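You operate a simulated robot arm through the tools that you are given. There is no shell and no other tool.

You are at the controls of a simulated two-armed robot. One attempt, no reset.

JOB
Press the ring into the red cover in the press.
Fine: tray in, air line and press on for the stroke, both off after; cover stays in the nest, tray out. Where these are worked on the way, their far stop is far enough and under half their travel is too little: press tray.
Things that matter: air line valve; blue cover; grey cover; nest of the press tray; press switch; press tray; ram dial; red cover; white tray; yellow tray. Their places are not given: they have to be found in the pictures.

The check looks at the end state, three seconds after you hand in, the way a careful person would. Anything else that was tipped, shoved, dropped, spilled or broken makes it a failure. A push-on lid holds only when it is set on centred and level and pressed home; a screw cap is set on level and turned clockwise until tight.

ROBOT AND FRAMES
Two 7-joint arms with two-finger parallel grippers on one trunk that stands fixed in place. Base frame: the origin is at the foot of the trunk, x ahead of it, y to its left, z up; the work surface is at about z = 800. Lengths are in mm, angles in degrees, forces in N, time in s.
The left shoulder is at [71, 156, 1305], the right one opposite. Payload 3.91 kg a hand.
The TCP of each hand is the grasp point between the finger pads, 30 mm short of the fingertips. In the tool frame z runs along the fingers and y along their closing line. The gripper opens to 110 mm. The fingers are 20 mm wide and 10 mm thick; the gripper's body (48 by 112 mm) begins 55 mm behind the TCP.
Orientation is that of the tool frame in the base frame, as [roll, pitch, yaw] about the fixed x, y, z axes, in that order (R = Rz(yaw) Ry(pitch) Rx(roll)). With the fingers straight down and closing along the base's y, the tool's x points along the base's -x, its y along +y and its z along -z.

CONTROLS
- The arms move only by the tool arm_command. It takes "left_motion", "right_motion" or both (then of equal length, played together; a hand with none holds still); each is a list that holds one entry, the list of rows, each a list of 7 numbers: the shift along the tool's x, y, z in mm, then the turn, a rotation vector about the tool's x, y, z in degrees, then the finger opening in mm, from 0 to 110. In form: [[[x, y, z, rx, ry, rz, gripper], ...]]. A call has 1 to 20 rows; each row is the pose to reach, as a shift and turn from the pose commanded when the call began, along the tool's axes at that moment. A row lasts 0.2 s, in which the tool goes at most 50 mm and 8.6 degrees; a call with a longer step from one row to the next is refused whole, and so is a gripper value outside its range. A pose out of reach is approached as far as the arm can. The call stops where the force on the tool passes 90 N (or 10 N more than at its start, if that is more) or the arm is blocked; 0.2 s more then pass. The fingers move at their own pace (about 108 mm/s each) and stop on an object; they squeeze with about 28 N. The grip force told is the motor's: it shows also when the fingers shut on nothing. Time passes only in rows, and 0.2 s behind the last, so rows that repeat a pose let the fingers close. The reply holds the time, the measured pose of the TCP, the force on the tool along the base axes, the opening and the grip force, in the units named above and with some noise, with the torque about the TCP (base axes, N m) and any sound that the robot's microphone picked up.
- Cameras (640 x 400 px; columns grow to the right, rows downward): "scene" is now at [129.5, 45.8, 1549.3]; the picture's right is [0.49, -0.87, 0.00], its down [-0.35, -0.20, -0.91] and it looks along [0.79, 0.45, -0.41] (base axes); focal length 222 px, centre (320, 200). "left" rides on the left gripper at [72, -17, -103] in its tool frame; the picture's right is [0.23, 0.97, 0.00], its down [-0.76, 0.18, -0.62] and it looks along [-0.61, 0.14, 0.78] (tool axes); focal length 222 px, centre (320, 200). "right" rides on the right gripper at [72, 17, -103] in its tool frame; the picture's right is [-0.23, 0.97, 0.00], its down [-0.76, -0.18, -0.62] and it looks along [-0.61, -0.14, 0.78] (tool axes); focal length 222 px, centre (320, 200).
- get_image(camera): a new picture of that camera. No time passes.
- lift_body(by): slides the trunk up (or, below 0, down) by that many mm; the arms and the scene camera ride with it, the base frame stays. It gives what a move gives, with no picture.
- head_to(pan, tilt): turns the head with the scene camera to pan (to the left, within 86 degrees either way) and tilt (down, from -29 to 69), counted from straight ahead of the robot. It gives what a move gives.
- measure_at(camera, pixels): for up to 12 pixels [column, row] of the newest picture of that camera ("zoom" is the newest enlarged one), the place [x, y, z] in the base frame of the surface seen there, good to about 3 mm. No time passes.
- zoom(camera, box): a new picture of the part [left, top, right, bottom] of that camera's present view, enlarged. No time passes.
- finish_job(): hands the job in; it is judged then, once.

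Unless the task says otherwise, let go and move clear before handing in.

The tools are called as name(argument=value, ...) on one line, values as JSON. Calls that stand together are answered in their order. arm_command: Moves the arms, as the interface text tells. Its arguments: {"type":"object","properties":{"left_motion":{"type":"array","items":{"type":"array","items":{"type":"array","items":{"type":"number"}}}},"right_motion":{"type":"array","items":{"type":"array","items":{"type":"array","items":{"type":"number"}}}}},"required":[]} The other tools are called the same way: lift_body (by) slides the trunk up or down; head_to (pan, tilt) turns the head that bears the scene camera; get_image (camera) takes a picture; measure_at (camera, pixels) gives the place of the surface under pixels of a picture; zoom (camera, box) takes an enlarged picture of a part of a camera's view; finish_job () hands the job in.

At the start:

```text
time_s: 0.0
left_tool_pos: [545.3, 733.5, 1483.5]
left_tcp_rot: [-179.9, 0.0, -179.9]
left_force: [-0.5, 0.6, -0.2]
left_wrist_torque: [0.0, 0.0, -0.02]
left_finger_gap: 109.9
left_gripper_force: 0.0
right_tool_pos: [735.9, 73.3, 1544.0]
right_tcp_rot: [-180.0, 0.1, -180.0]
right_force: [0.2, 0.4, -1.1]
right_wrist_torque: [0.02, -0.02, -0.03]
right_finger_gap: 110.2
right_gripper_force: 0.0
trunk travel left (down, up): [-750.0, 190.0]
head pan, tilt: [29.6, 23.9]
```

scene: 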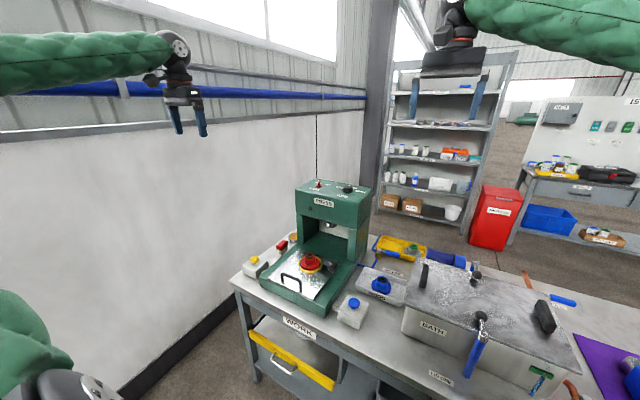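
right: 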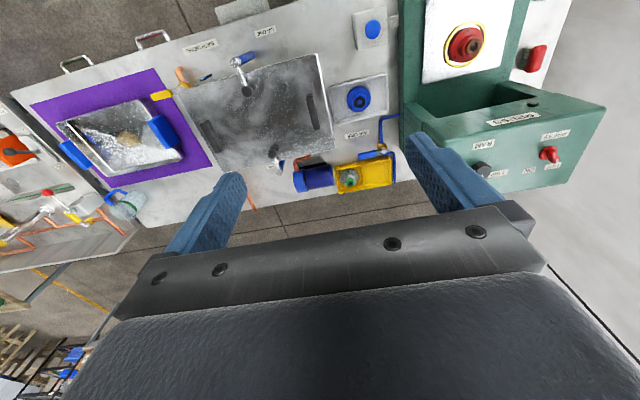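
left: 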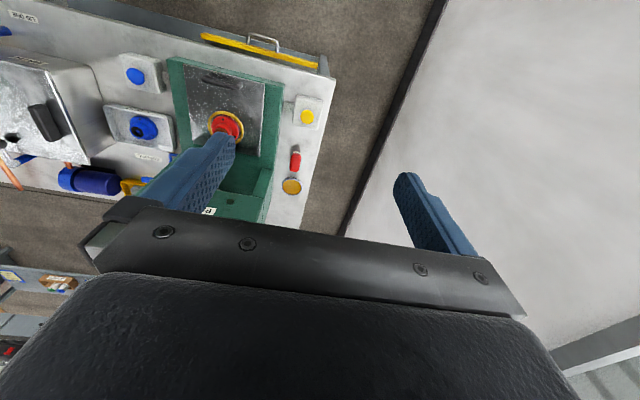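

The scene picture shows a green press near (320,220) with a tray and a red cover at (311,263), and a red switch on top at (320,185). I'll zoom in on the press and its surroundings.

zoom(camera="scene", box=[220, 160, 420, 340])

zoom(camera="right", box=[380, 0, 640, 200])

zoom(camera="left", box=[80, 20, 340, 230])

```text
2.22 times, centred on (320, 250) of scene
```

zoom: 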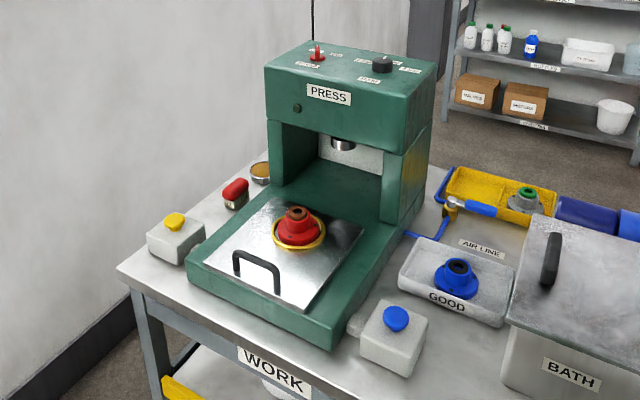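

```text
2.00 times, centred on (510, 100) of right
```

zoom: 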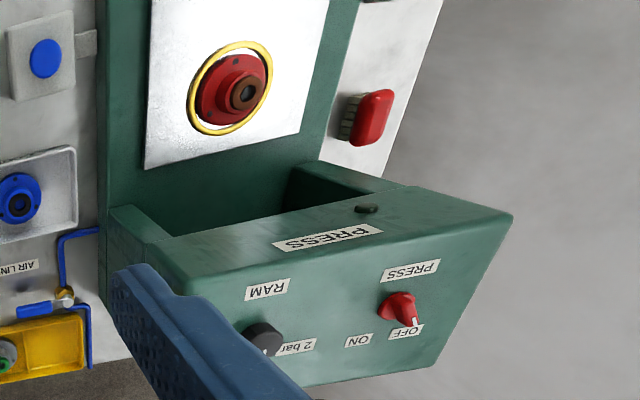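

```text
1.90 times, centred on (210, 125) of left
```

zoom: 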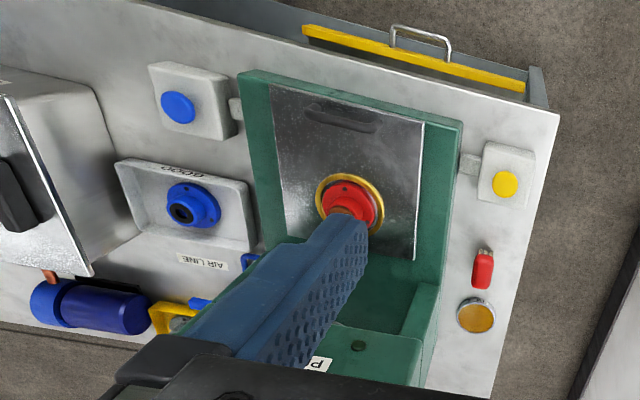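

The press has a red switch and a ram dial on top, plus blue and yellow button boxes on each side, which look like two-hand controls. I'll enlarge the labels and measure some places.

zoom(camera="scene", box=[285, 170, 385, 235])

zoom(camera="scene", box=[340, 225, 480, 315])

zoom(camera="scene", box=[230, 225, 380, 325])

measure_at(camera="scene", pixels=[[254, 260], [354, 302], [310, 255], [290, 279], [319, 184], [348, 188], [381, 284], [300, 190], [365, 195], [290, 290], [345, 230]])

```text
6.15 times, centred on (335, 202) of scene
```

zoom: 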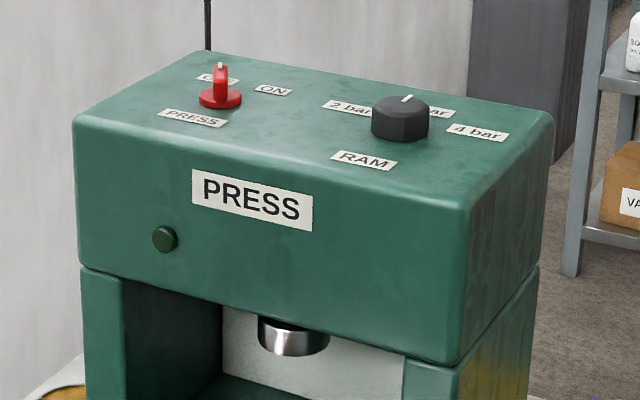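

```text
4.44 times, centred on (410, 270) of scene
```

zoom: 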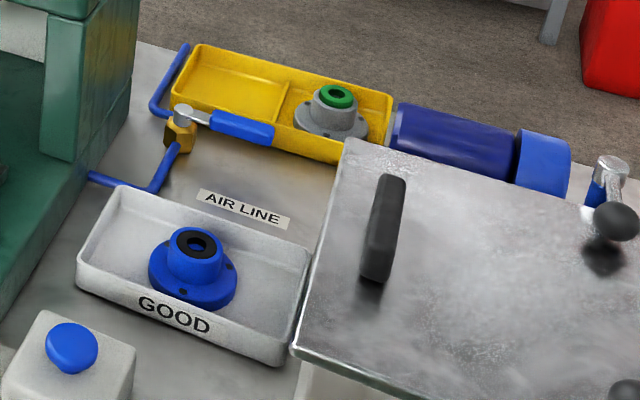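

```text
4.00 times, centred on (305, 275) of scene
```

zoom: 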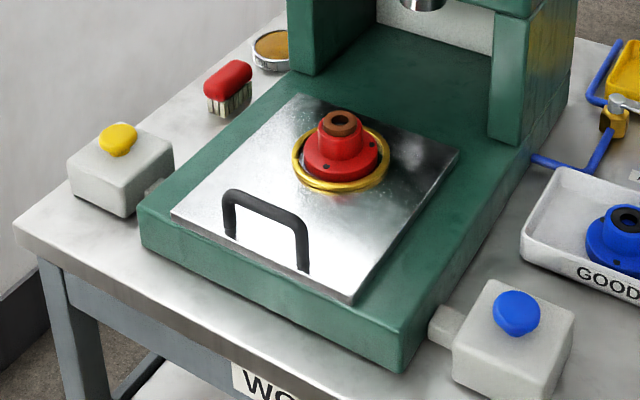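

```text
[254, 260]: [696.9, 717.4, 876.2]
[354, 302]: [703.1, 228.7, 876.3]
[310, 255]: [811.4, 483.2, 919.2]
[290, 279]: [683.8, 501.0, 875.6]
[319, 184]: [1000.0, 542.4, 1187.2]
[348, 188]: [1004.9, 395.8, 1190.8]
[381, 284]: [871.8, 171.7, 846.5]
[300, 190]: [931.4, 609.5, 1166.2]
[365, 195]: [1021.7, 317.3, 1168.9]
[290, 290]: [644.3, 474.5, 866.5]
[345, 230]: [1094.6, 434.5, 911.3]
```

The dial has 2, 3 and 4 bar settings and the switch currently points to OFF. I'll turn the head to look for any instruction about the ram pressure and to get an overview.

head_to(pan=-20, tilt=20)

get_image(camera="scene")

head_to(pan=-70, tilt=20)

get_image(camera="scene")

head_to(pan=75, tilt=20)

get_image(camera="scene")

head_to(pan=30, tilt=50)

get_image(camera="scene")

```text
time_s: 1.2
left_tool_pos: [545.5, 733.7, 1484.3]
left_tcp_rot: [-179.9, 0.1, -179.9]
left_force: [-0.1, -0.4, -0.6]
left_wrist_torque: [0.0, 0.01, -0.02]
left_finger_gap: 110.0
left_gripper_force: 0.0
right_tool_pos: [734.7, 74.6, 1543.3]
right_tcp_rot: [180.0, 0.0, -179.9]
right_force: [-0.6, 0.6, 0.1]
right_wrist_torque: [-0.01, -0.03, 0.0]
right_finger_gap: 110.1
right_gripper_force: 0.0
trunk travel left (down, up): [-750.0, 190.0]
head pan, tilt: [-20.0, 20.0]
```

```text
taken
```

scene: 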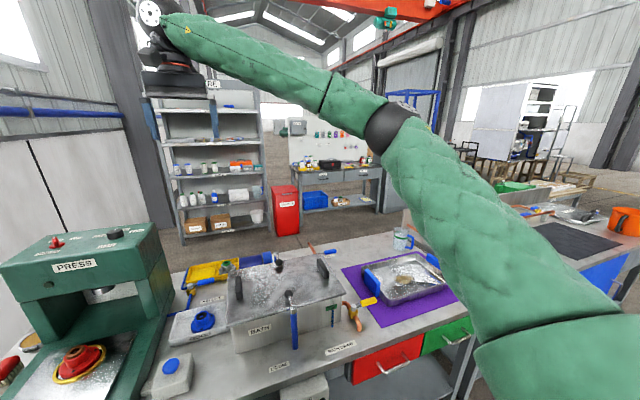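

```text
time_s: 2.4
left_tool_pos: [543.7, 733.6, 1484.5]
left_tcp_rot: [-180.0, 0.0, -179.8]
left_force: [-0.2, -0.7, 0.0]
left_wrist_torque: [-0.01, 0.0, 0.02]
left_finger_gap: 110.1
left_gripper_force: 0.2
right_tool_pos: [735.8, 73.3, 1543.0]
right_tcp_rot: [180.0, 0.0, -179.9]
right_force: [0.2, 0.2, 0.2]
right_wrist_torque: [0.03, -0.01, -0.01]
right_finger_gap: 110.0
right_gripper_force: 0.2
trunk travel left (down, up): [-750.0, 190.0]
head pan, tilt: [-70.0, 20.0]
```

```text
taken
```

scene: 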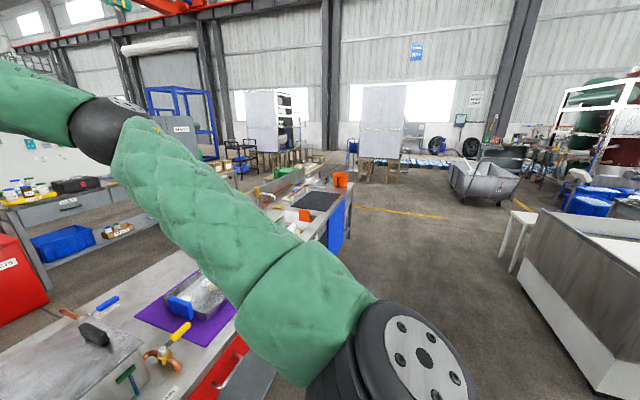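

```text
time_s: 4.7
left_tool_pos: [544.6, 732.6, 1483.8]
left_tcp_rot: [-180.0, 0.0, -179.9]
left_force: [0.3, 0.7, -0.1]
left_wrist_torque: [0.01, 0.0, 0.03]
left_finger_gap: 109.9
left_gripper_force: 0.0
right_tool_pos: [736.1, 72.9, 1542.7]
right_tcp_rot: [180.0, -0.1, 180.0]
right_force: [-0.8, -0.4, 0.6]
right_wrist_torque: [0.0, -0.03, -0.03]
right_finger_gap: 109.9
right_gripper_force: 0.1
trunk travel left (down, up): [-750.0, 190.0]
head pan, tilt: [75.0, 20.0]
```

```text
taken
```

scene: 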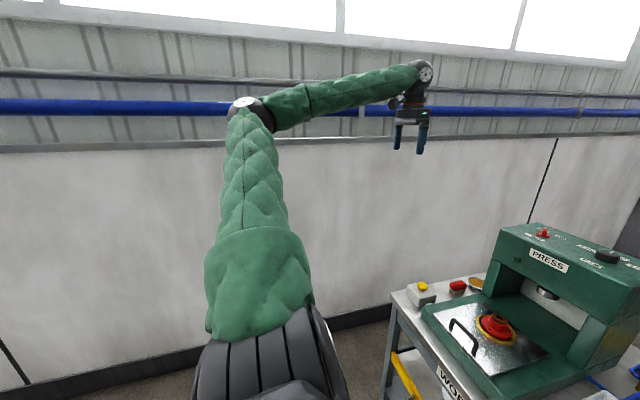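

```text
time_s: 5.8
left_tool_pos: [544.3, 732.4, 1484.1]
left_tcp_rot: [-180.0, 0.0, -179.9]
left_force: [-0.5, 0.0, 0.4]
left_wrist_torque: [0.02, 0.0, 0.0]
left_finger_gap: 110.1
left_gripper_force: 0.1
right_tool_pos: [735.1, 72.9, 1543.2]
right_tcp_rot: [180.0, -0.1, -180.0]
right_force: [-0.4, -0.8, -0.5]
right_wrist_torque: [0.02, -0.01, 0.05]
right_finger_gap: 110.1
right_gripper_force: 0.1
trunk travel left (down, up): [-750.0, 190.0]
head pan, tilt: [30.0, 50.0]
```

```text
taken
```

scene: 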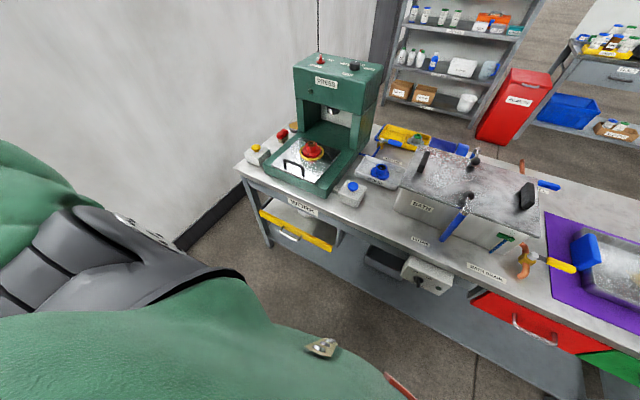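

No written instruction is visible yet, so the GOOD tray (blue cover) and the yellow tray (grey cover) probably act as references. I'll look at the press closely from this head pose and measure.

zoom(camera="scene", box=[285, 45, 385, 110])

zoom(camera="scene", box=[340, 110, 480, 210])

zoom(camera="scene", box=[230, 110, 370, 210])

zoom(camera="scene", box=[230, 180, 470, 310])

```text
6.15 times, centred on (335, 78) of scene
```

zoom: 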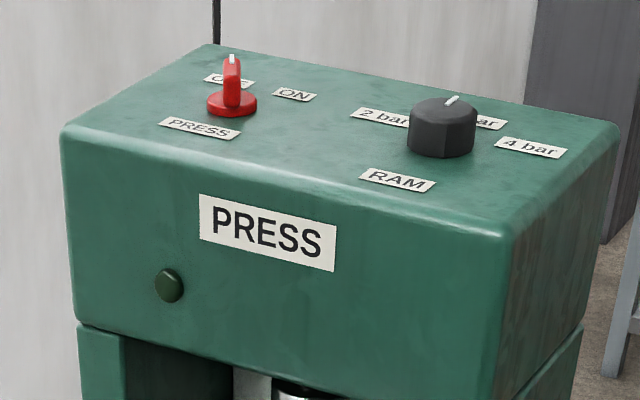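

```text
4.00 times, centred on (410, 160) of scene
```

zoom: 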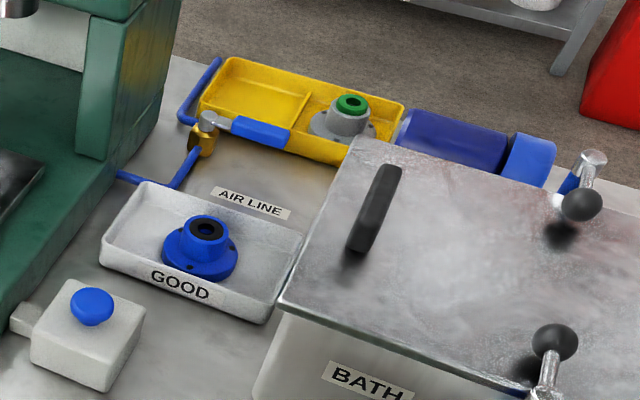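

```text
4.00 times, centred on (300, 160) of scene
```

zoom: 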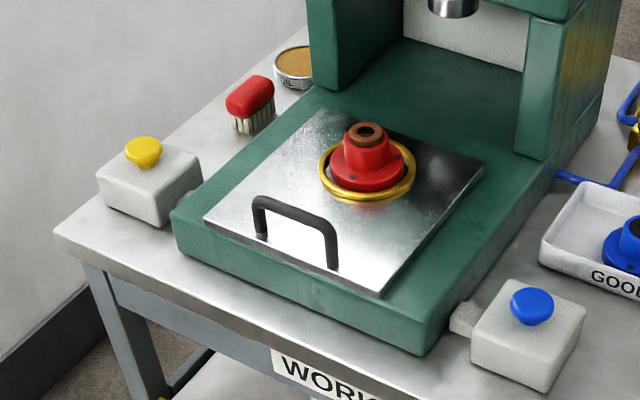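

```text
2.67 times, centred on (350, 245) of scene
```

zoom: 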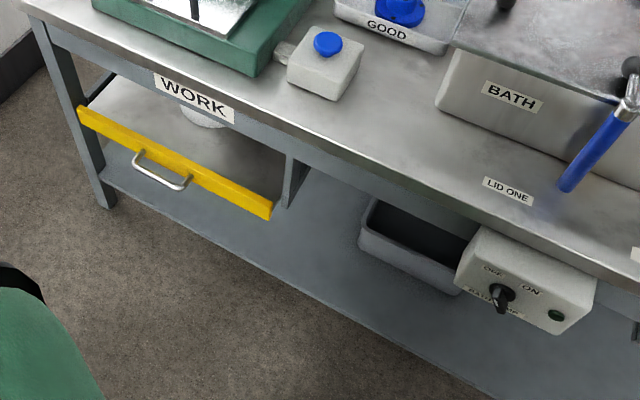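

Zooming renders real detail, so I'll zoom tightly on the covers and labels.

zoom(camera="scene", box=[364, 155, 404, 190])

zoom(camera="scene", box=[295, 133, 335, 163])

zoom(camera="scene", box=[380, 120, 430, 160])

zoom(camera="scene", box=[335, 55, 375, 85])

```text
11.43 times, centred on (384, 172) of scene
```

zoom: 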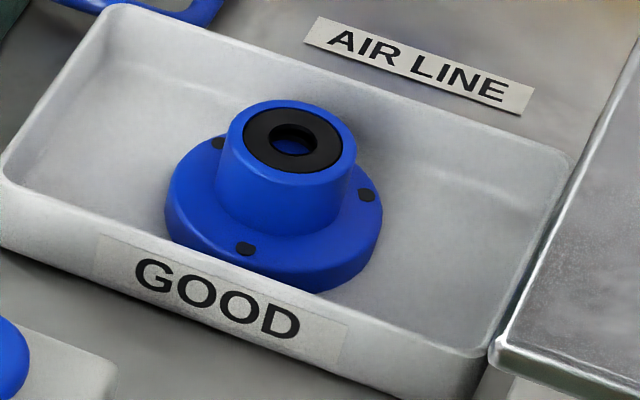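

```text
13.33 times, centred on (315, 148) of scene
```

zoom: 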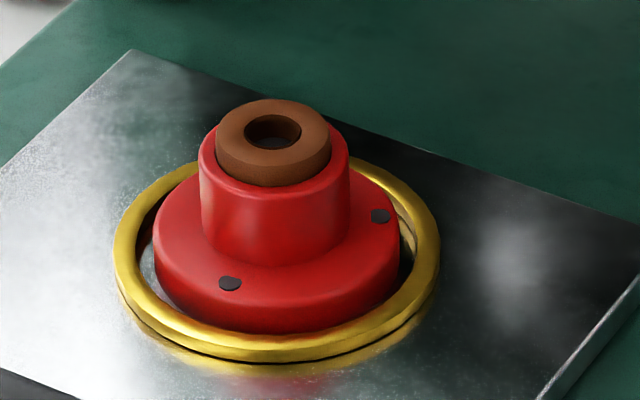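

```text
10.00 times, centred on (405, 140) of scene
```

zoom: 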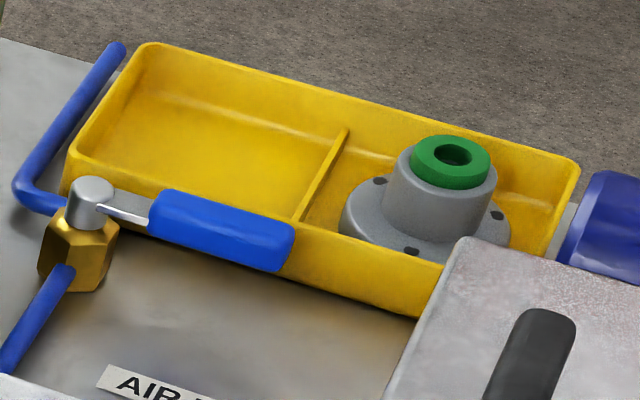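

```text
13.33 times, centred on (355, 70) of scene
```

zoom: 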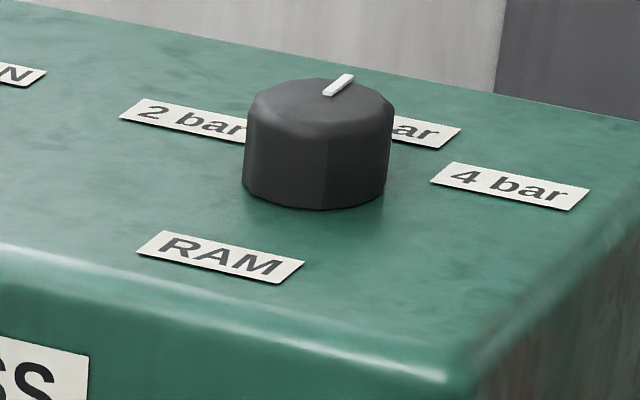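

The blue cover's black ring sits flush, while the red cover's brown ring stands proud, and the dial mark seems to point to 3 bar. I'll check the rest of the room for notices about pressure before acting.

head_to(pan=0, tilt=10)

zoom(camera="scene", box=[120, 80, 320, 240])

zoom(camera="scene", box=[300, 80, 500, 240])

zoom(camera="scene", box=[0, 180, 200, 340])

get_image(camera="scene")

```text
time_s: 6.8
left_tool_pos: [545.4, 733.6, 1483.0]
left_tcp_rot: [-180.0, 0.0, -179.9]
left_force: [0.2, 0.0, -0.2]
left_wrist_torque: [-0.03, -0.02, 0.02]
left_finger_gap: 110.0
left_gripper_force: 0.1
right_tool_pos: [734.8, 73.5, 1542.5]
right_tcp_rot: [179.9, 0.0, -180.0]
right_force: [-0.1, 0.0, 0.3]
right_wrist_torque: [0.01, 0.01, -0.02]
right_finger_gap: 110.2
right_gripper_force: 0.1
trunk travel left (down, up): [-750.0, 190.0]
head pan, tilt: [0.0, 10.0]
```

```text
2.50 times, centred on (220, 160) of scene
```

zoom: 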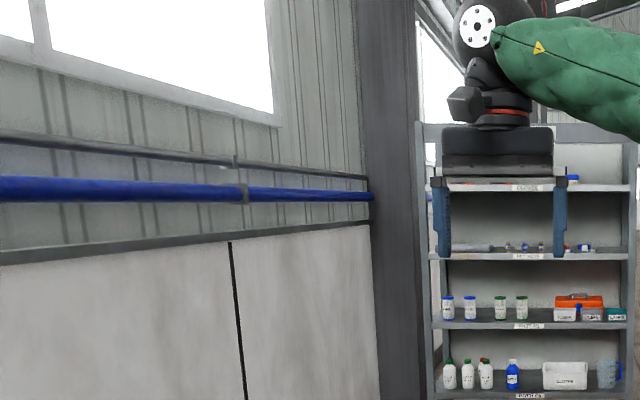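

```text
2.50 times, centred on (400, 160) of scene
```

zoom: 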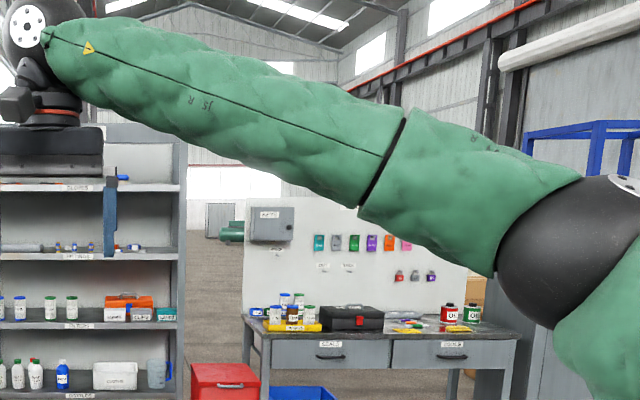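

```text
2.50 times, centred on (100, 260) of scene
```

zoom: 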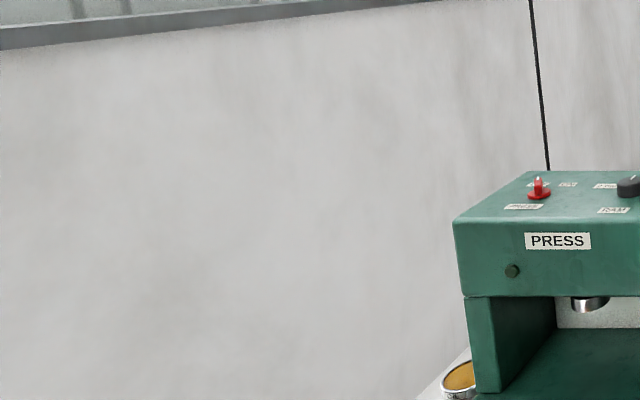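

```text
taken
```

scene: 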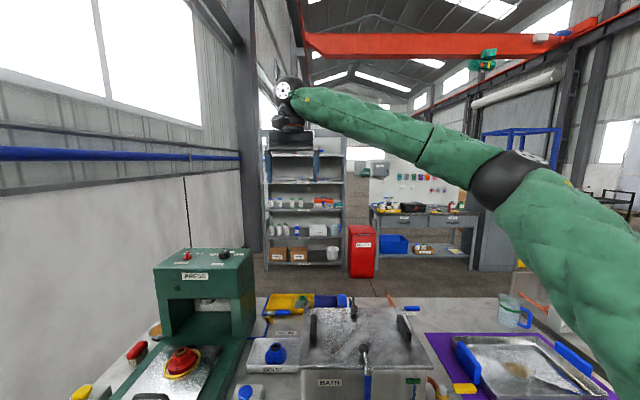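

No notices about pressure, so I'll treat the present dial setting as given for now. Next I'll measure the exact geometry of the press, knobs, buttons, tray handle and valve with the head at pan 30, tilt 45.

head_to(pan=28, tilt=40)

get_image(camera="scene")

zoom(camera="scene", box=[230, 90, 480, 250])

```text
time_s: 7.8
left_tool_pos: [544.8, 733.2, 1484.0]
left_tcp_rot: [180.0, 0.0, -180.0]
left_force: [0.8, -0.3, -0.7]
left_wrist_torque: [-0.01, -0.03, 0.01]
left_finger_gap: 110.2
left_gripper_force: 0.0
right_tool_pos: [734.8, 73.5, 1543.3]
right_tcp_rot: [-180.0, -0.1, 180.0]
right_force: [0.3, 0.3, 1.3]
right_wrist_torque: [-0.01, 0.01, -0.03]
right_finger_gap: 110.0
right_gripper_force: 0.1
trunk travel left (down, up): [-750.0, 190.0]
head pan, tilt: [28.0, 40.0]
```

```text
taken
```

scene: 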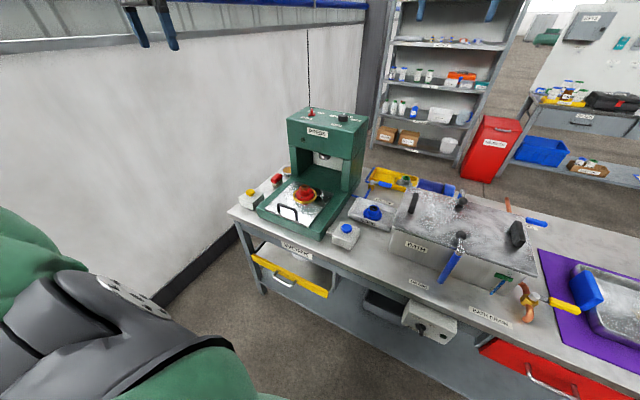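

```text
2.50 times, centred on (355, 170) of scene
```

zoom: 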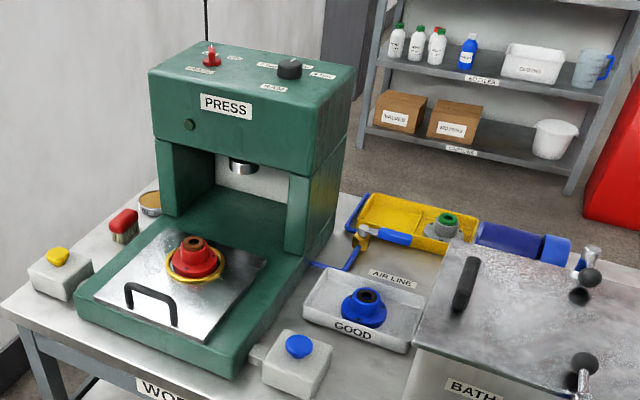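

measure_at(camera="zoom", pixels=[[241, 165], [130, 288], [174, 322], [150, 290], [194, 242], [57, 256], [298, 345], [364, 232], [378, 235], [408, 241], [363, 297], [445, 220]])

measure_at(camera="zoom", pixels=[[211, 46], [212, 60], [288, 66], [293, 60], [76, 290], [231, 372], [266, 258], [152, 227], [150, 72], [312, 107], [355, 68], [208, 344]])

zoom(camera="scene", box=[295, 98, 355, 138])

```text
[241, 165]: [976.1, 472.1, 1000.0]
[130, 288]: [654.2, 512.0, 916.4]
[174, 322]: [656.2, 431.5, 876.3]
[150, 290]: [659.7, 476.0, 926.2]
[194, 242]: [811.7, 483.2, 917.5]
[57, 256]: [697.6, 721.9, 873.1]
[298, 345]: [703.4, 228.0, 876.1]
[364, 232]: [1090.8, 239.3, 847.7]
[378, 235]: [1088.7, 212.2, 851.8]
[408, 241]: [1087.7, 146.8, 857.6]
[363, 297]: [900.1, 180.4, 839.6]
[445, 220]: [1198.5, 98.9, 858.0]
```

```text
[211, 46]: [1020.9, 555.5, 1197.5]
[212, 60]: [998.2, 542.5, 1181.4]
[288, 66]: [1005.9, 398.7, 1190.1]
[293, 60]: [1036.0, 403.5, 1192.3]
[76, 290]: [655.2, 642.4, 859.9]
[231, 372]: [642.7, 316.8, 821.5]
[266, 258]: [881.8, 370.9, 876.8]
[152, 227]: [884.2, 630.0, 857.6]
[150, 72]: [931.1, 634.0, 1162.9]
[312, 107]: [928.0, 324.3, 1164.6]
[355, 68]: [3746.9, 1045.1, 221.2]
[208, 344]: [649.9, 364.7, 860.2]
```

```text
10.00 times, centred on (325, 118) of scene
```

zoom: 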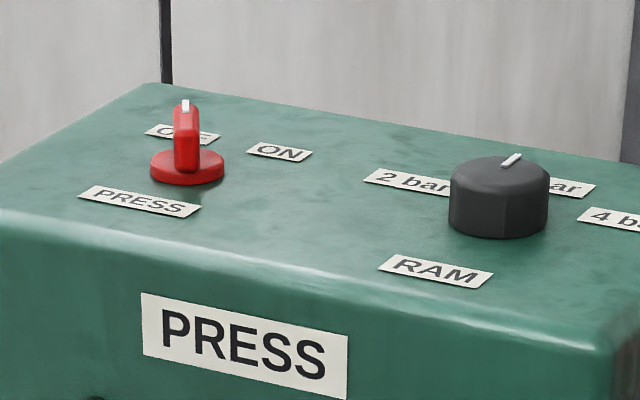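

The ram is at about (976+, 472), the nest at about (812, 483), the handle bar at about (657, 472, 922), and the valve at about (1091, 239, 848). Next I'll take tight zooms with measurements of the switch, dial and valve.

zoom(camera="scene", box=[300, 103, 330, 123])

measure_at(camera="zoom", pixels=[[240, 20], [240, 40], [245, 70], [245, 125], [245, 160], [175, 150], [315, 150], [150, 64], [330, 75], [370, 100], [480, 120], [430, 110]])

zoom(camera="scene", box=[355, 160, 425, 205])

measure_at(camera="zoom", pixels=[[180, 100], [90, 290], [170, 190], [230, 130], [300, 150], [390, 185], [200, 210], [130, 60], [180, 30], [420, 250], [330, 130], [470, 90]])

```text
16.00 times, centred on (315, 113) of scene
```

zoom: 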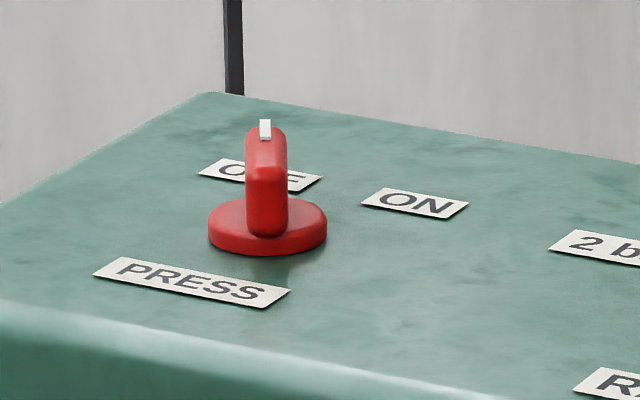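

```text
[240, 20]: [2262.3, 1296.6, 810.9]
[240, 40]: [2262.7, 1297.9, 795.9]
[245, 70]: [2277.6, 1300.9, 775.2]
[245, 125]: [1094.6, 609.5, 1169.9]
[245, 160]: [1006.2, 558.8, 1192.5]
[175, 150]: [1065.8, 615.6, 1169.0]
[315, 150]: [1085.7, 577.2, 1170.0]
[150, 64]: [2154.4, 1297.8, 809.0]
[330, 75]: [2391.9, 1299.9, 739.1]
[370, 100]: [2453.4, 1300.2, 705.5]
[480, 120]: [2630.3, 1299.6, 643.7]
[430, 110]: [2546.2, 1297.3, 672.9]
```

```text
8.89 times, centred on (390, 182) of scene
```

zoom: 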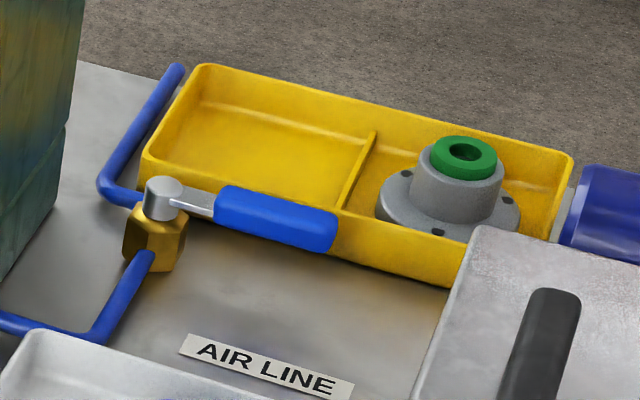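

```text
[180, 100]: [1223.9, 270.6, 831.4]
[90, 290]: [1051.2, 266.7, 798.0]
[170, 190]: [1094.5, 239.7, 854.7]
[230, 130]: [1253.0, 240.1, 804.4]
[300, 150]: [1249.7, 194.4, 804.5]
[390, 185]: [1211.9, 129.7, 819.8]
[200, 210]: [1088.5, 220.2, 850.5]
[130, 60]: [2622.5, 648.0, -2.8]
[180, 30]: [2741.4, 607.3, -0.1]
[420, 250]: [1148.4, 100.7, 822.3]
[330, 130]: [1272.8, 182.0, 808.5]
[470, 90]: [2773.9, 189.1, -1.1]
```

The valve post is at about (1094, 240, 855), with its lever pointing to -y across the pipe, which means closed. First I'll bring the left hand above the tray handle with a 90° turn so the fingers straddle the bar along x.

arm_command(left_motion=[[[-9.3, -21.8, 35.3, 0, 0, 7.5, 60], [-18.7, -43.7, 70.7, 0, 0, 15, 60], [-28, -65.5, 106, 0, 0, 22.5, 60], [-37.3, -87.3, 141.3, 0, 0, 30, 60], [-46.7, -109.2, 176.7, 0, 0, 37.5, 60], [-56, -131, 212, 0, 0, 45, 60], [-65.3, -152.8, 247.3, 0, 0, 52.5, 60], [-74.7, -174.7, 282.7, 0, 0, 60, 60], [-84, -196.5, 318, 0, 0, 67.5, 60], [-93.3, -218.3, 353.3, 0, 0, 75, 60], [-102.7, -240.2, 388.7, 0, 0, 82.5, 60], [-112, -262, 424, 0, 0, 90, 60]]])

get_image(camera="left")

get_image(camera="scene")

```text
time_s: 10.4
left_tool_pos: [659.7, 470.6, 1059.1]
left_tcp_rot: [180.0, 0.0, 90.1]
left_force: [0.2, 0.4, 0.6]
left_wrist_torque: [0.01, -0.01, 0.0]
left_finger_gap: 60.1
left_gripper_force: 0.0
right_tool_pos: [737.2, 72.3, 1541.2]
right_tcp_rot: [-180.0, -0.2, -179.9]
right_force: [0.8, -0.7, -1.2]
right_wrist_torque: [0.0, 0.03, 0.0]
right_finger_gap: 110.2
right_gripper_force: 0.1
trunk travel left (down, up): [-750.0, 190.0]
head pan, tilt: [28.0, 40.0]
```

```text
taken
```

left: 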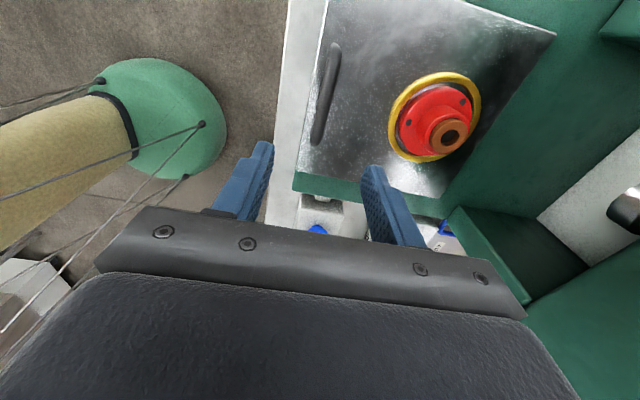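

```text
taken
```

scene: 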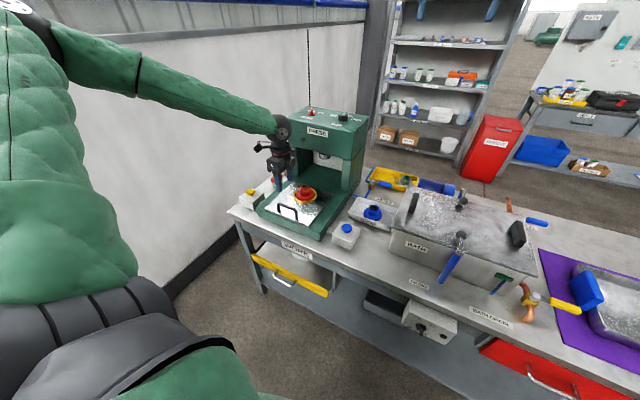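

The hand is over the handle, which the left camera shows at (325,95). I'll measure the bar and cover precisely from here.

measure_at(camera="left", pixels=[[335, 50], [327, 90], [318, 135], [330, 70], [449, 137], [438, 120], [395, 105], [478, 110], [440, 75], [420, 160], [360, 180], [430, 195]])

zoom(camera="left", box=[280, 0, 600, 210])

```text
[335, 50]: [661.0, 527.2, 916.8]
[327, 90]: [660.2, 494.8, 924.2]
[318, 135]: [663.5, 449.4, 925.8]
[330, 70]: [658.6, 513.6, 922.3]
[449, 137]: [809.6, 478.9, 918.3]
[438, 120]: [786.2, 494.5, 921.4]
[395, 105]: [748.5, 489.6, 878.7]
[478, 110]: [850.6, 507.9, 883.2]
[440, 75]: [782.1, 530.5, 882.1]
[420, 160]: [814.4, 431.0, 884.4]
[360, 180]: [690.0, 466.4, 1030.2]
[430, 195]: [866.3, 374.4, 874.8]
```

```text
1.90 times, centred on (440, 105) of left
```

zoom: 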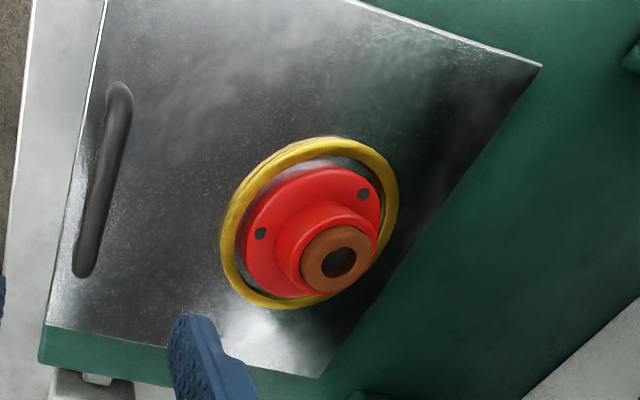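

The bar sits at x≈660, z≈914–926 and the tray surface at about 873. I'll lower to TCP z≈920, straddling it, then close.

arm_command(left_motion=[[[0, 0, 40, 0, 0, 0, 60], [0, 0, 80, 0, 0, 0, 60], [0, 0, 115, 0, 0, 0, 60], [0, 0, 139, 0, 0, 0, 60], [0, 0, 139, 0, 0, 0, 30], [0, 0, 139, 0, 0, 0, 0], [0, 0, 139, 0, 0, 0, 0], [0, 0, 139, 0, 0, 0, 0]]])

get_image(camera="left")

zoom(camera="scene", box=[240, 90, 370, 240])

```text
time_s: 12.2
left_tool_pos: [661.3, 470.5, 921.1]
left_tcp_rot: [179.9, 0.0, 90.0]
left_force: [27.2, 4.5, 7.2]
left_wrist_torque: [0.35, -0.16, -0.09]
left_finger_gap: 14.0
left_gripper_force: 45.2
right_tool_pos: [737.6, 73.3, 1542.9]
right_tcp_rot: [-180.0, -0.1, -180.0]
right_force: [0.4, -0.2, 0.3]
right_wrist_torque: [-0.02, 0.0, -0.02]
right_finger_gap: 110.2
right_gripper_force: 0.1
trunk travel left (down, up): [-750.0, 190.0]
head pan, tilt: [28.0, 40.0]
```

```text
taken
```

left: 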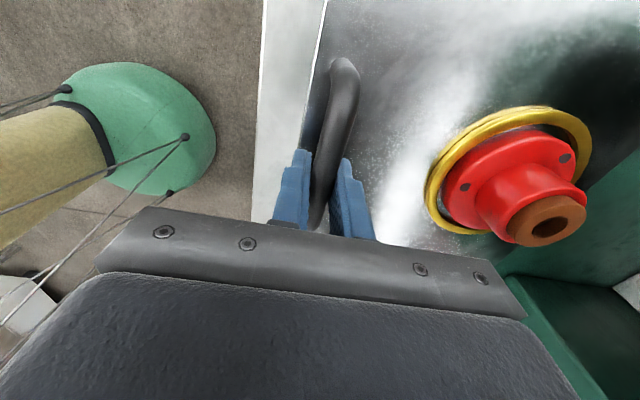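

```text
2.67 times, centred on (305, 165) of scene
```

zoom: 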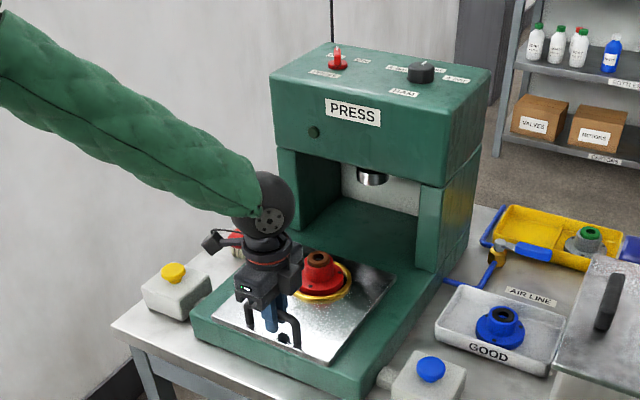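

The bar is gripped at 14 mm opening. I'll slide the tray +x in steps, watching force.

arm_command(left_motion=[[[0, 15, 0, 0, 0, 0, 0], [0, 30, 0, 0, 0, 0, 0], [0, 45, 0, 0, 0, 0, 0], [0, 60, 0, 0, 0, 0, 0], [0, 75, 0, 0, 0, 0, 0], [0, 90, 0, 0, 0, 0, 0], [0, 105, 0, 0, 0, 0, 0], [0, 120, 0, 0, 0, 0, 0], [0, 135, 0, 0, 0, 0, 0], [0, 150, 0, 0, 0, 0, 0]]])

zoom(camera="scene", box=[240, 90, 370, 240])

get_image(camera="left")

```text
time_s: 14.4
left_tool_pos: [808.8, 471.6, 920.1]
left_tcp_rot: [-180.0, -0.1, 90.1]
left_force: [0.5, -6.0, -16.3]
left_wrist_torque: [0.69, 0.11, -0.11]
left_finger_gap: 13.9
left_gripper_force: 44.8
right_tool_pos: [737.6, 74.1, 1541.3]
right_tcp_rot: [-180.0, 0.0, 179.9]
right_force: [0.2, 0.2, -1.1]
right_wrist_torque: [0.0, -0.02, 0.03]
right_finger_gap: 110.0
right_gripper_force: 0.0
trunk travel left (down, up): [-750.0, 190.0]
head pan, tilt: [28.0, 40.0]
```

```text
2.67 times, centred on (305, 165) of scene
```

zoom: 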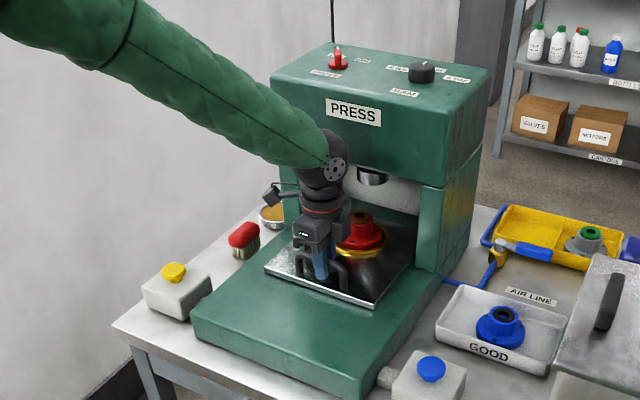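

```text
taken
```

left: 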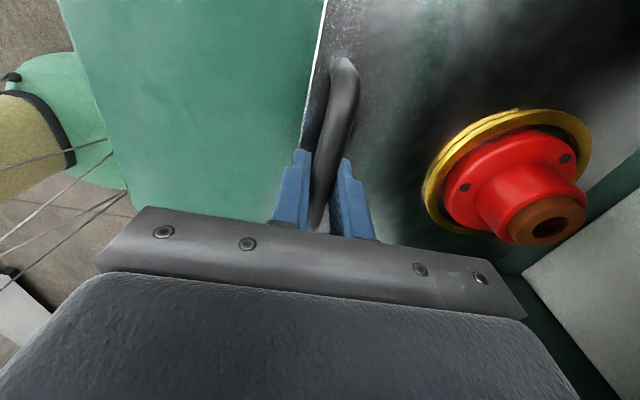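

The tray moved 148 mm freely. Before going on I'll check the clearance between the wrist and the press front face (x≈930).

measure_at(camera="zoom", pixels=[[333, 168], [345, 165], [318, 150], [320, 200], [345, 205], [325, 235], [350, 250], [372, 180], [365, 215], [340, 290]])

zoom(camera="scene", box=[290, 135, 350, 200])

```text
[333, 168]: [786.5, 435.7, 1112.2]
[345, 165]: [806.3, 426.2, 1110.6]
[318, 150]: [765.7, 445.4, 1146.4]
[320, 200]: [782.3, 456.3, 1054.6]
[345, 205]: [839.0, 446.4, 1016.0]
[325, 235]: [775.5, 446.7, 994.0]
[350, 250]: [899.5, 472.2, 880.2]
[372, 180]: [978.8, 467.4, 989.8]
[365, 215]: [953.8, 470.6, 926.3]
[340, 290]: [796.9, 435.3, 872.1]
```

```text
6.15 times, centred on (320, 168) of scene
```

zoom: 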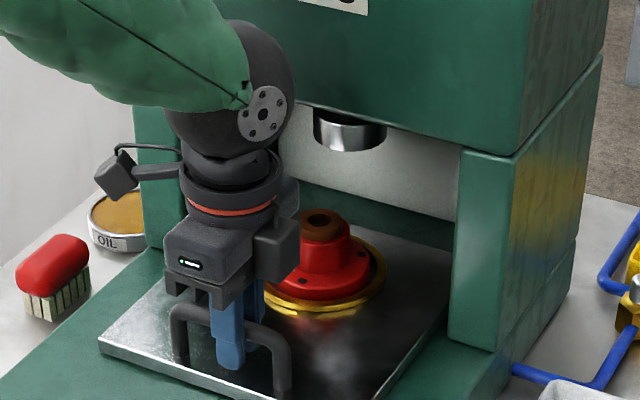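

The wrist front is about 875 and would get close to the press face at 930. I'll open, tilt the hand back 20° about the bar, and re-grip before pushing the rest.

arm_command(left_motion=[[[0, 148, 0, 0, 0, 0, 34], [0, 148, 0, 0, 0, 0, 34]]])

```text
refused: row 1 steps farther than a row can; nothing moved
```

That call was refused because shifts count from the present pose, so I'll redo it with zero shift.

arm_command(left_motion=[[[0, -1, 0, 0, 0, 0, 34], [0, -1, -1, 0, 0, 0, 34], [0, -1, -3, -7, 0, 0, 34], [0, -1, -4, -14, 0, 0, 34], [0, -1, -4, -20, 0, 0, 34], [0, -1, -4, -20, 0, 0, 0], [0, -1, -4, -20, 0, 0, 0], [0, -1, -4, -20, 0, 0, 0]]])

zoom(camera="scene", box=[290, 135, 350, 200])

```text
time_s: 16.2
left_tool_pos: [806.6, 471.8, 924.9]
left_tcp_rot: [160.0, -0.2, 90.0]
left_force: [0.3, -4.4, -5.8]
left_wrist_torque: [-0.8, 0.03, -0.69]
left_finger_gap: 13.7
left_gripper_force: 45.1
right_tool_pos: [735.3, 73.4, 1543.0]
right_tcp_rot: [-180.0, 0.1, 179.9]
right_force: [0.3, 1.0, 0.3]
right_wrist_torque: [0.0, 0.04, 0.01]
right_finger_gap: 110.1
right_gripper_force: 0.0
trunk travel left (down, up): [-750.0, 190.0]
head pan, tilt: [28.0, 40.0]
```

```text
6.15 times, centred on (320, 168) of scene
```

zoom: 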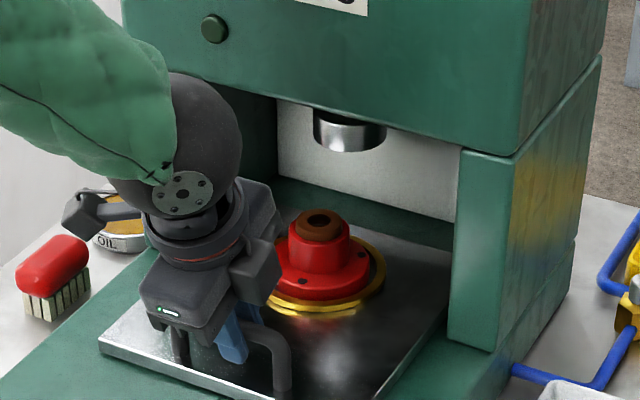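

Re-gripped with the tilt. I'll push on along base +x in small steps until the far stop.

arm_command(left_motion=[[[0, 7.5, 2.7, 0, 0, 0, 0], [0, 15, 5.5, 0, 0, 0, 0], [0, 22.6, 8.2, 0, 0, 0, 0], [0, 30.1, 10.9, 0, 0, 0, 0], [0, 35.7, 13, 0, 0, 0, 0], [0, 41.3, 15, 0, 0, 0, 0], [0, 47, 17.1, 0, 0, 0, 0], [0, 52.6, 19.2, 0, 0, 0, 0], [0, 56.4, 20.5, 0, 0, 0, 0]]])

zoom(camera="scene", box=[290, 125, 350, 190])

```text
time_s: 18.2
left_tool_pos: [859.6, 471.5, 924.2]
left_tcp_rot: [160.3, 0.0, 90.2]
left_force: [-59.2, -10.8, -10.0]
left_wrist_torque: [-0.83, 0.58, -0.7]
left_finger_gap: 13.5
left_gripper_force: 45.3
right_tool_pos: [730.1, 73.2, 1545.8]
right_tcp_rot: [180.0, 0.2, -180.0]
right_force: [0.3, -0.2, 0.5]
right_wrist_torque: [0.0, 0.0, -0.03]
right_finger_gap: 110.1
right_gripper_force: 0.1
trunk travel left (down, up): [-750.0, 190.0]
head pan, tilt: [28.0, 40.0]
```

```text
6.15 times, centred on (320, 158) of scene
```

zoom: 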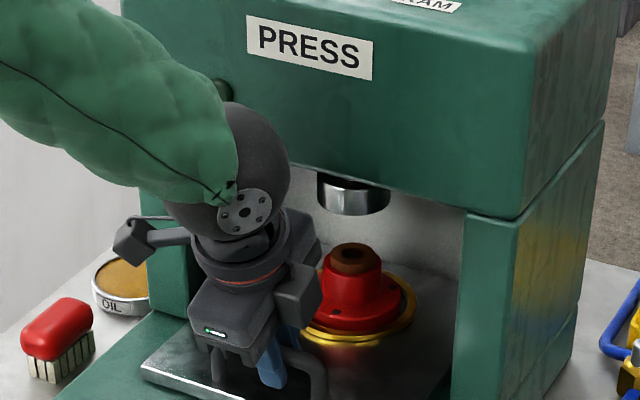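

The tray hit its far stop (about 199 mm travel, −59 N). Now I'll open, relieve the push and retreat along the tool axis.

arm_command(left_motion=[[[0, -4, -1.5, 0, 0, 0, 10], [0, -5, -2, 0, 0, 0, 36], [0, -5, -2, 0, 0, 0, 36], [0, -5, -30, 0, 0, 0, 36], [0, -5, -70, 0, 0, 0, 36], [0, -5, -110, 0, 0, 0, 36], [0, -5, -150, 0, 0, 0, 36], [0, -5, -190, 0, 0, 0, 36]]])

get_image(camera="scene")

get_image(camera="left")

zoom(camera="scene", box=[290, 125, 350, 190])

```text
time_s: 20.0
left_tool_pos: [797.0, 472.2, 1104.5]
left_tcp_rot: [159.9, 0.0, 89.9]
left_force: [0.4, 0.3, 0.2]
left_wrist_torque: [0.01, -0.02, 0.02]
left_finger_gap: 35.8
left_gripper_force: 0.0
right_tool_pos: [734.6, 72.6, 1544.3]
right_tcp_rot: [-179.9, 0.1, 180.0]
right_force: [0.4, 0.0, -0.8]
right_wrist_torque: [0.0, -0.03, 0.01]
right_finger_gap: 110.1
right_gripper_force: 0.0
trunk travel left (down, up): [-750.0, 190.0]
head pan, tilt: [28.0, 40.0]
```

```text
taken
```

scene: 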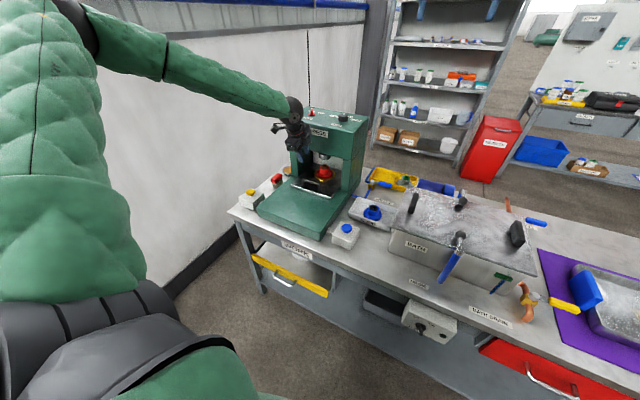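

```text
taken
```

left: 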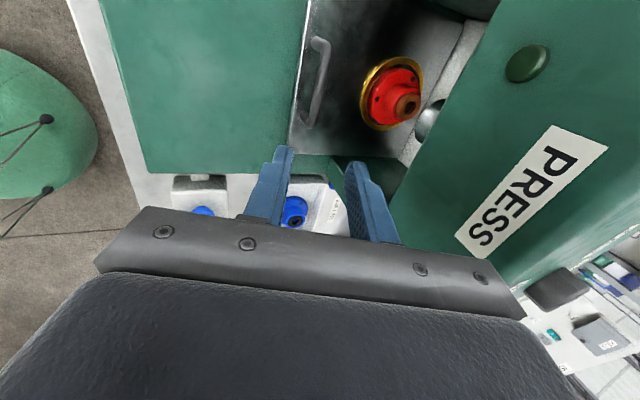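

```text
6.15 times, centred on (320, 158) of scene
```

zoom: 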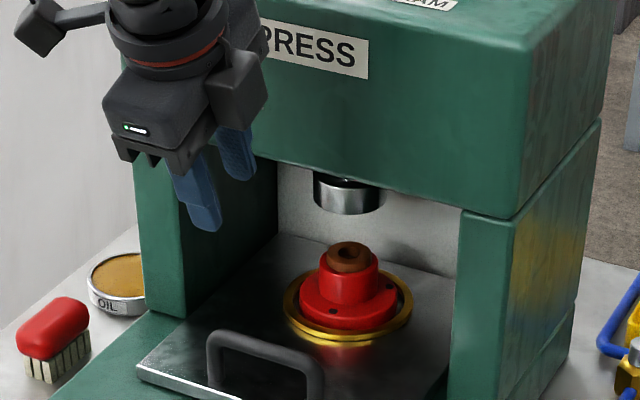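

The cover is well under the ram and the hand is clear. Next I'll bring the left hand above the press top to view the switch from above, untilting first.

arm_command(left_motion=[[[0, 1.8, -39, 5, 0, 0, 20], [0, 3.6, -78, 10, 0, 0, 0], [0, 5.4, -117, 15, 0, 0, 0], [0, 7.1, -157, 20, 0, 0, 0]]])

arm_command(left_motion=[[[6.6, 9.1, -13.3, 0, 0, -8.2, 0], [13.3, 18.2, -26.5, 0, 0, -16.4, 0], [19.9, 27.3, -39.8, 0, 0, -24.5, 0], [26.5, 36.4, -53.1, 0, 0, -32.7, 0], [33.2, 45.5, -66.4, 0, 0, -40.9, 0], [39.8, 54.5, -79.6, 0, 0, -49.1, 0], [46.5, 63.6, -92.9, 0, 0, -57.3, 0], [53.1, 72.7, -106.2, 0, 0, -65.5, 0], [59.7, 81.8, -119.5, 0, 0, -73.6, 0], [66.4, 90.9, -132.7, 0, 0, -81.8, 0], [73, 100, -146, 0, 0, -90, 0]]])

get_image(camera="left")

```text
time_s: 21.0
left_tool_pos: [748.6, 474.0, 1253.7]
left_tcp_rot: [179.9, -0.1, 90.0]
left_force: [0.1, 0.3, 0.0]
left_wrist_torque: [-0.03, -0.02, 0.01]
left_finger_gap: 0.1
left_gripper_force: 28.1
right_tool_pos: [734.2, 73.1, 1543.8]
right_tcp_rot: [-180.0, 0.0, -179.9]
right_force: [0.2, -0.2, -0.3]
right_wrist_torque: [-0.03, -0.01, -0.01]
right_finger_gap: 110.0
right_gripper_force: 0.1
trunk travel left (down, up): [-750.0, 190.0]
head pan, tilt: [28.0, 40.0]
```

```text
time_s: 23.4
left_tool_pos: [849.2, 545.5, 1397.7]
left_tcp_rot: [179.9, -0.1, -179.7]
left_force: [0.4, -0.7, -0.6]
left_wrist_torque: [0.02, -0.01, 0.01]
left_finger_gap: 0.3
left_gripper_force: 27.6
right_tool_pos: [735.6, 73.1, 1542.4]
right_tcp_rot: [-179.9, -0.1, -179.9]
right_force: [0.2, -0.6, 0.0]
right_wrist_torque: [0.0, -0.05, -0.01]
right_finger_gap: 110.0
right_gripper_force: 0.1
trunk travel left (down, up): [-750.0, 190.0]
head pan, tilt: [28.0, 40.0]
```

```text
taken
```

left: 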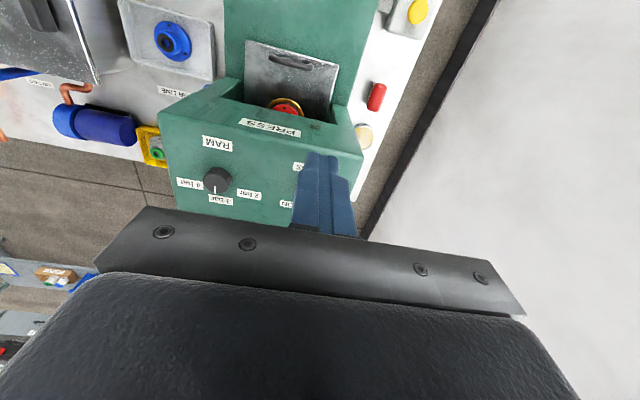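

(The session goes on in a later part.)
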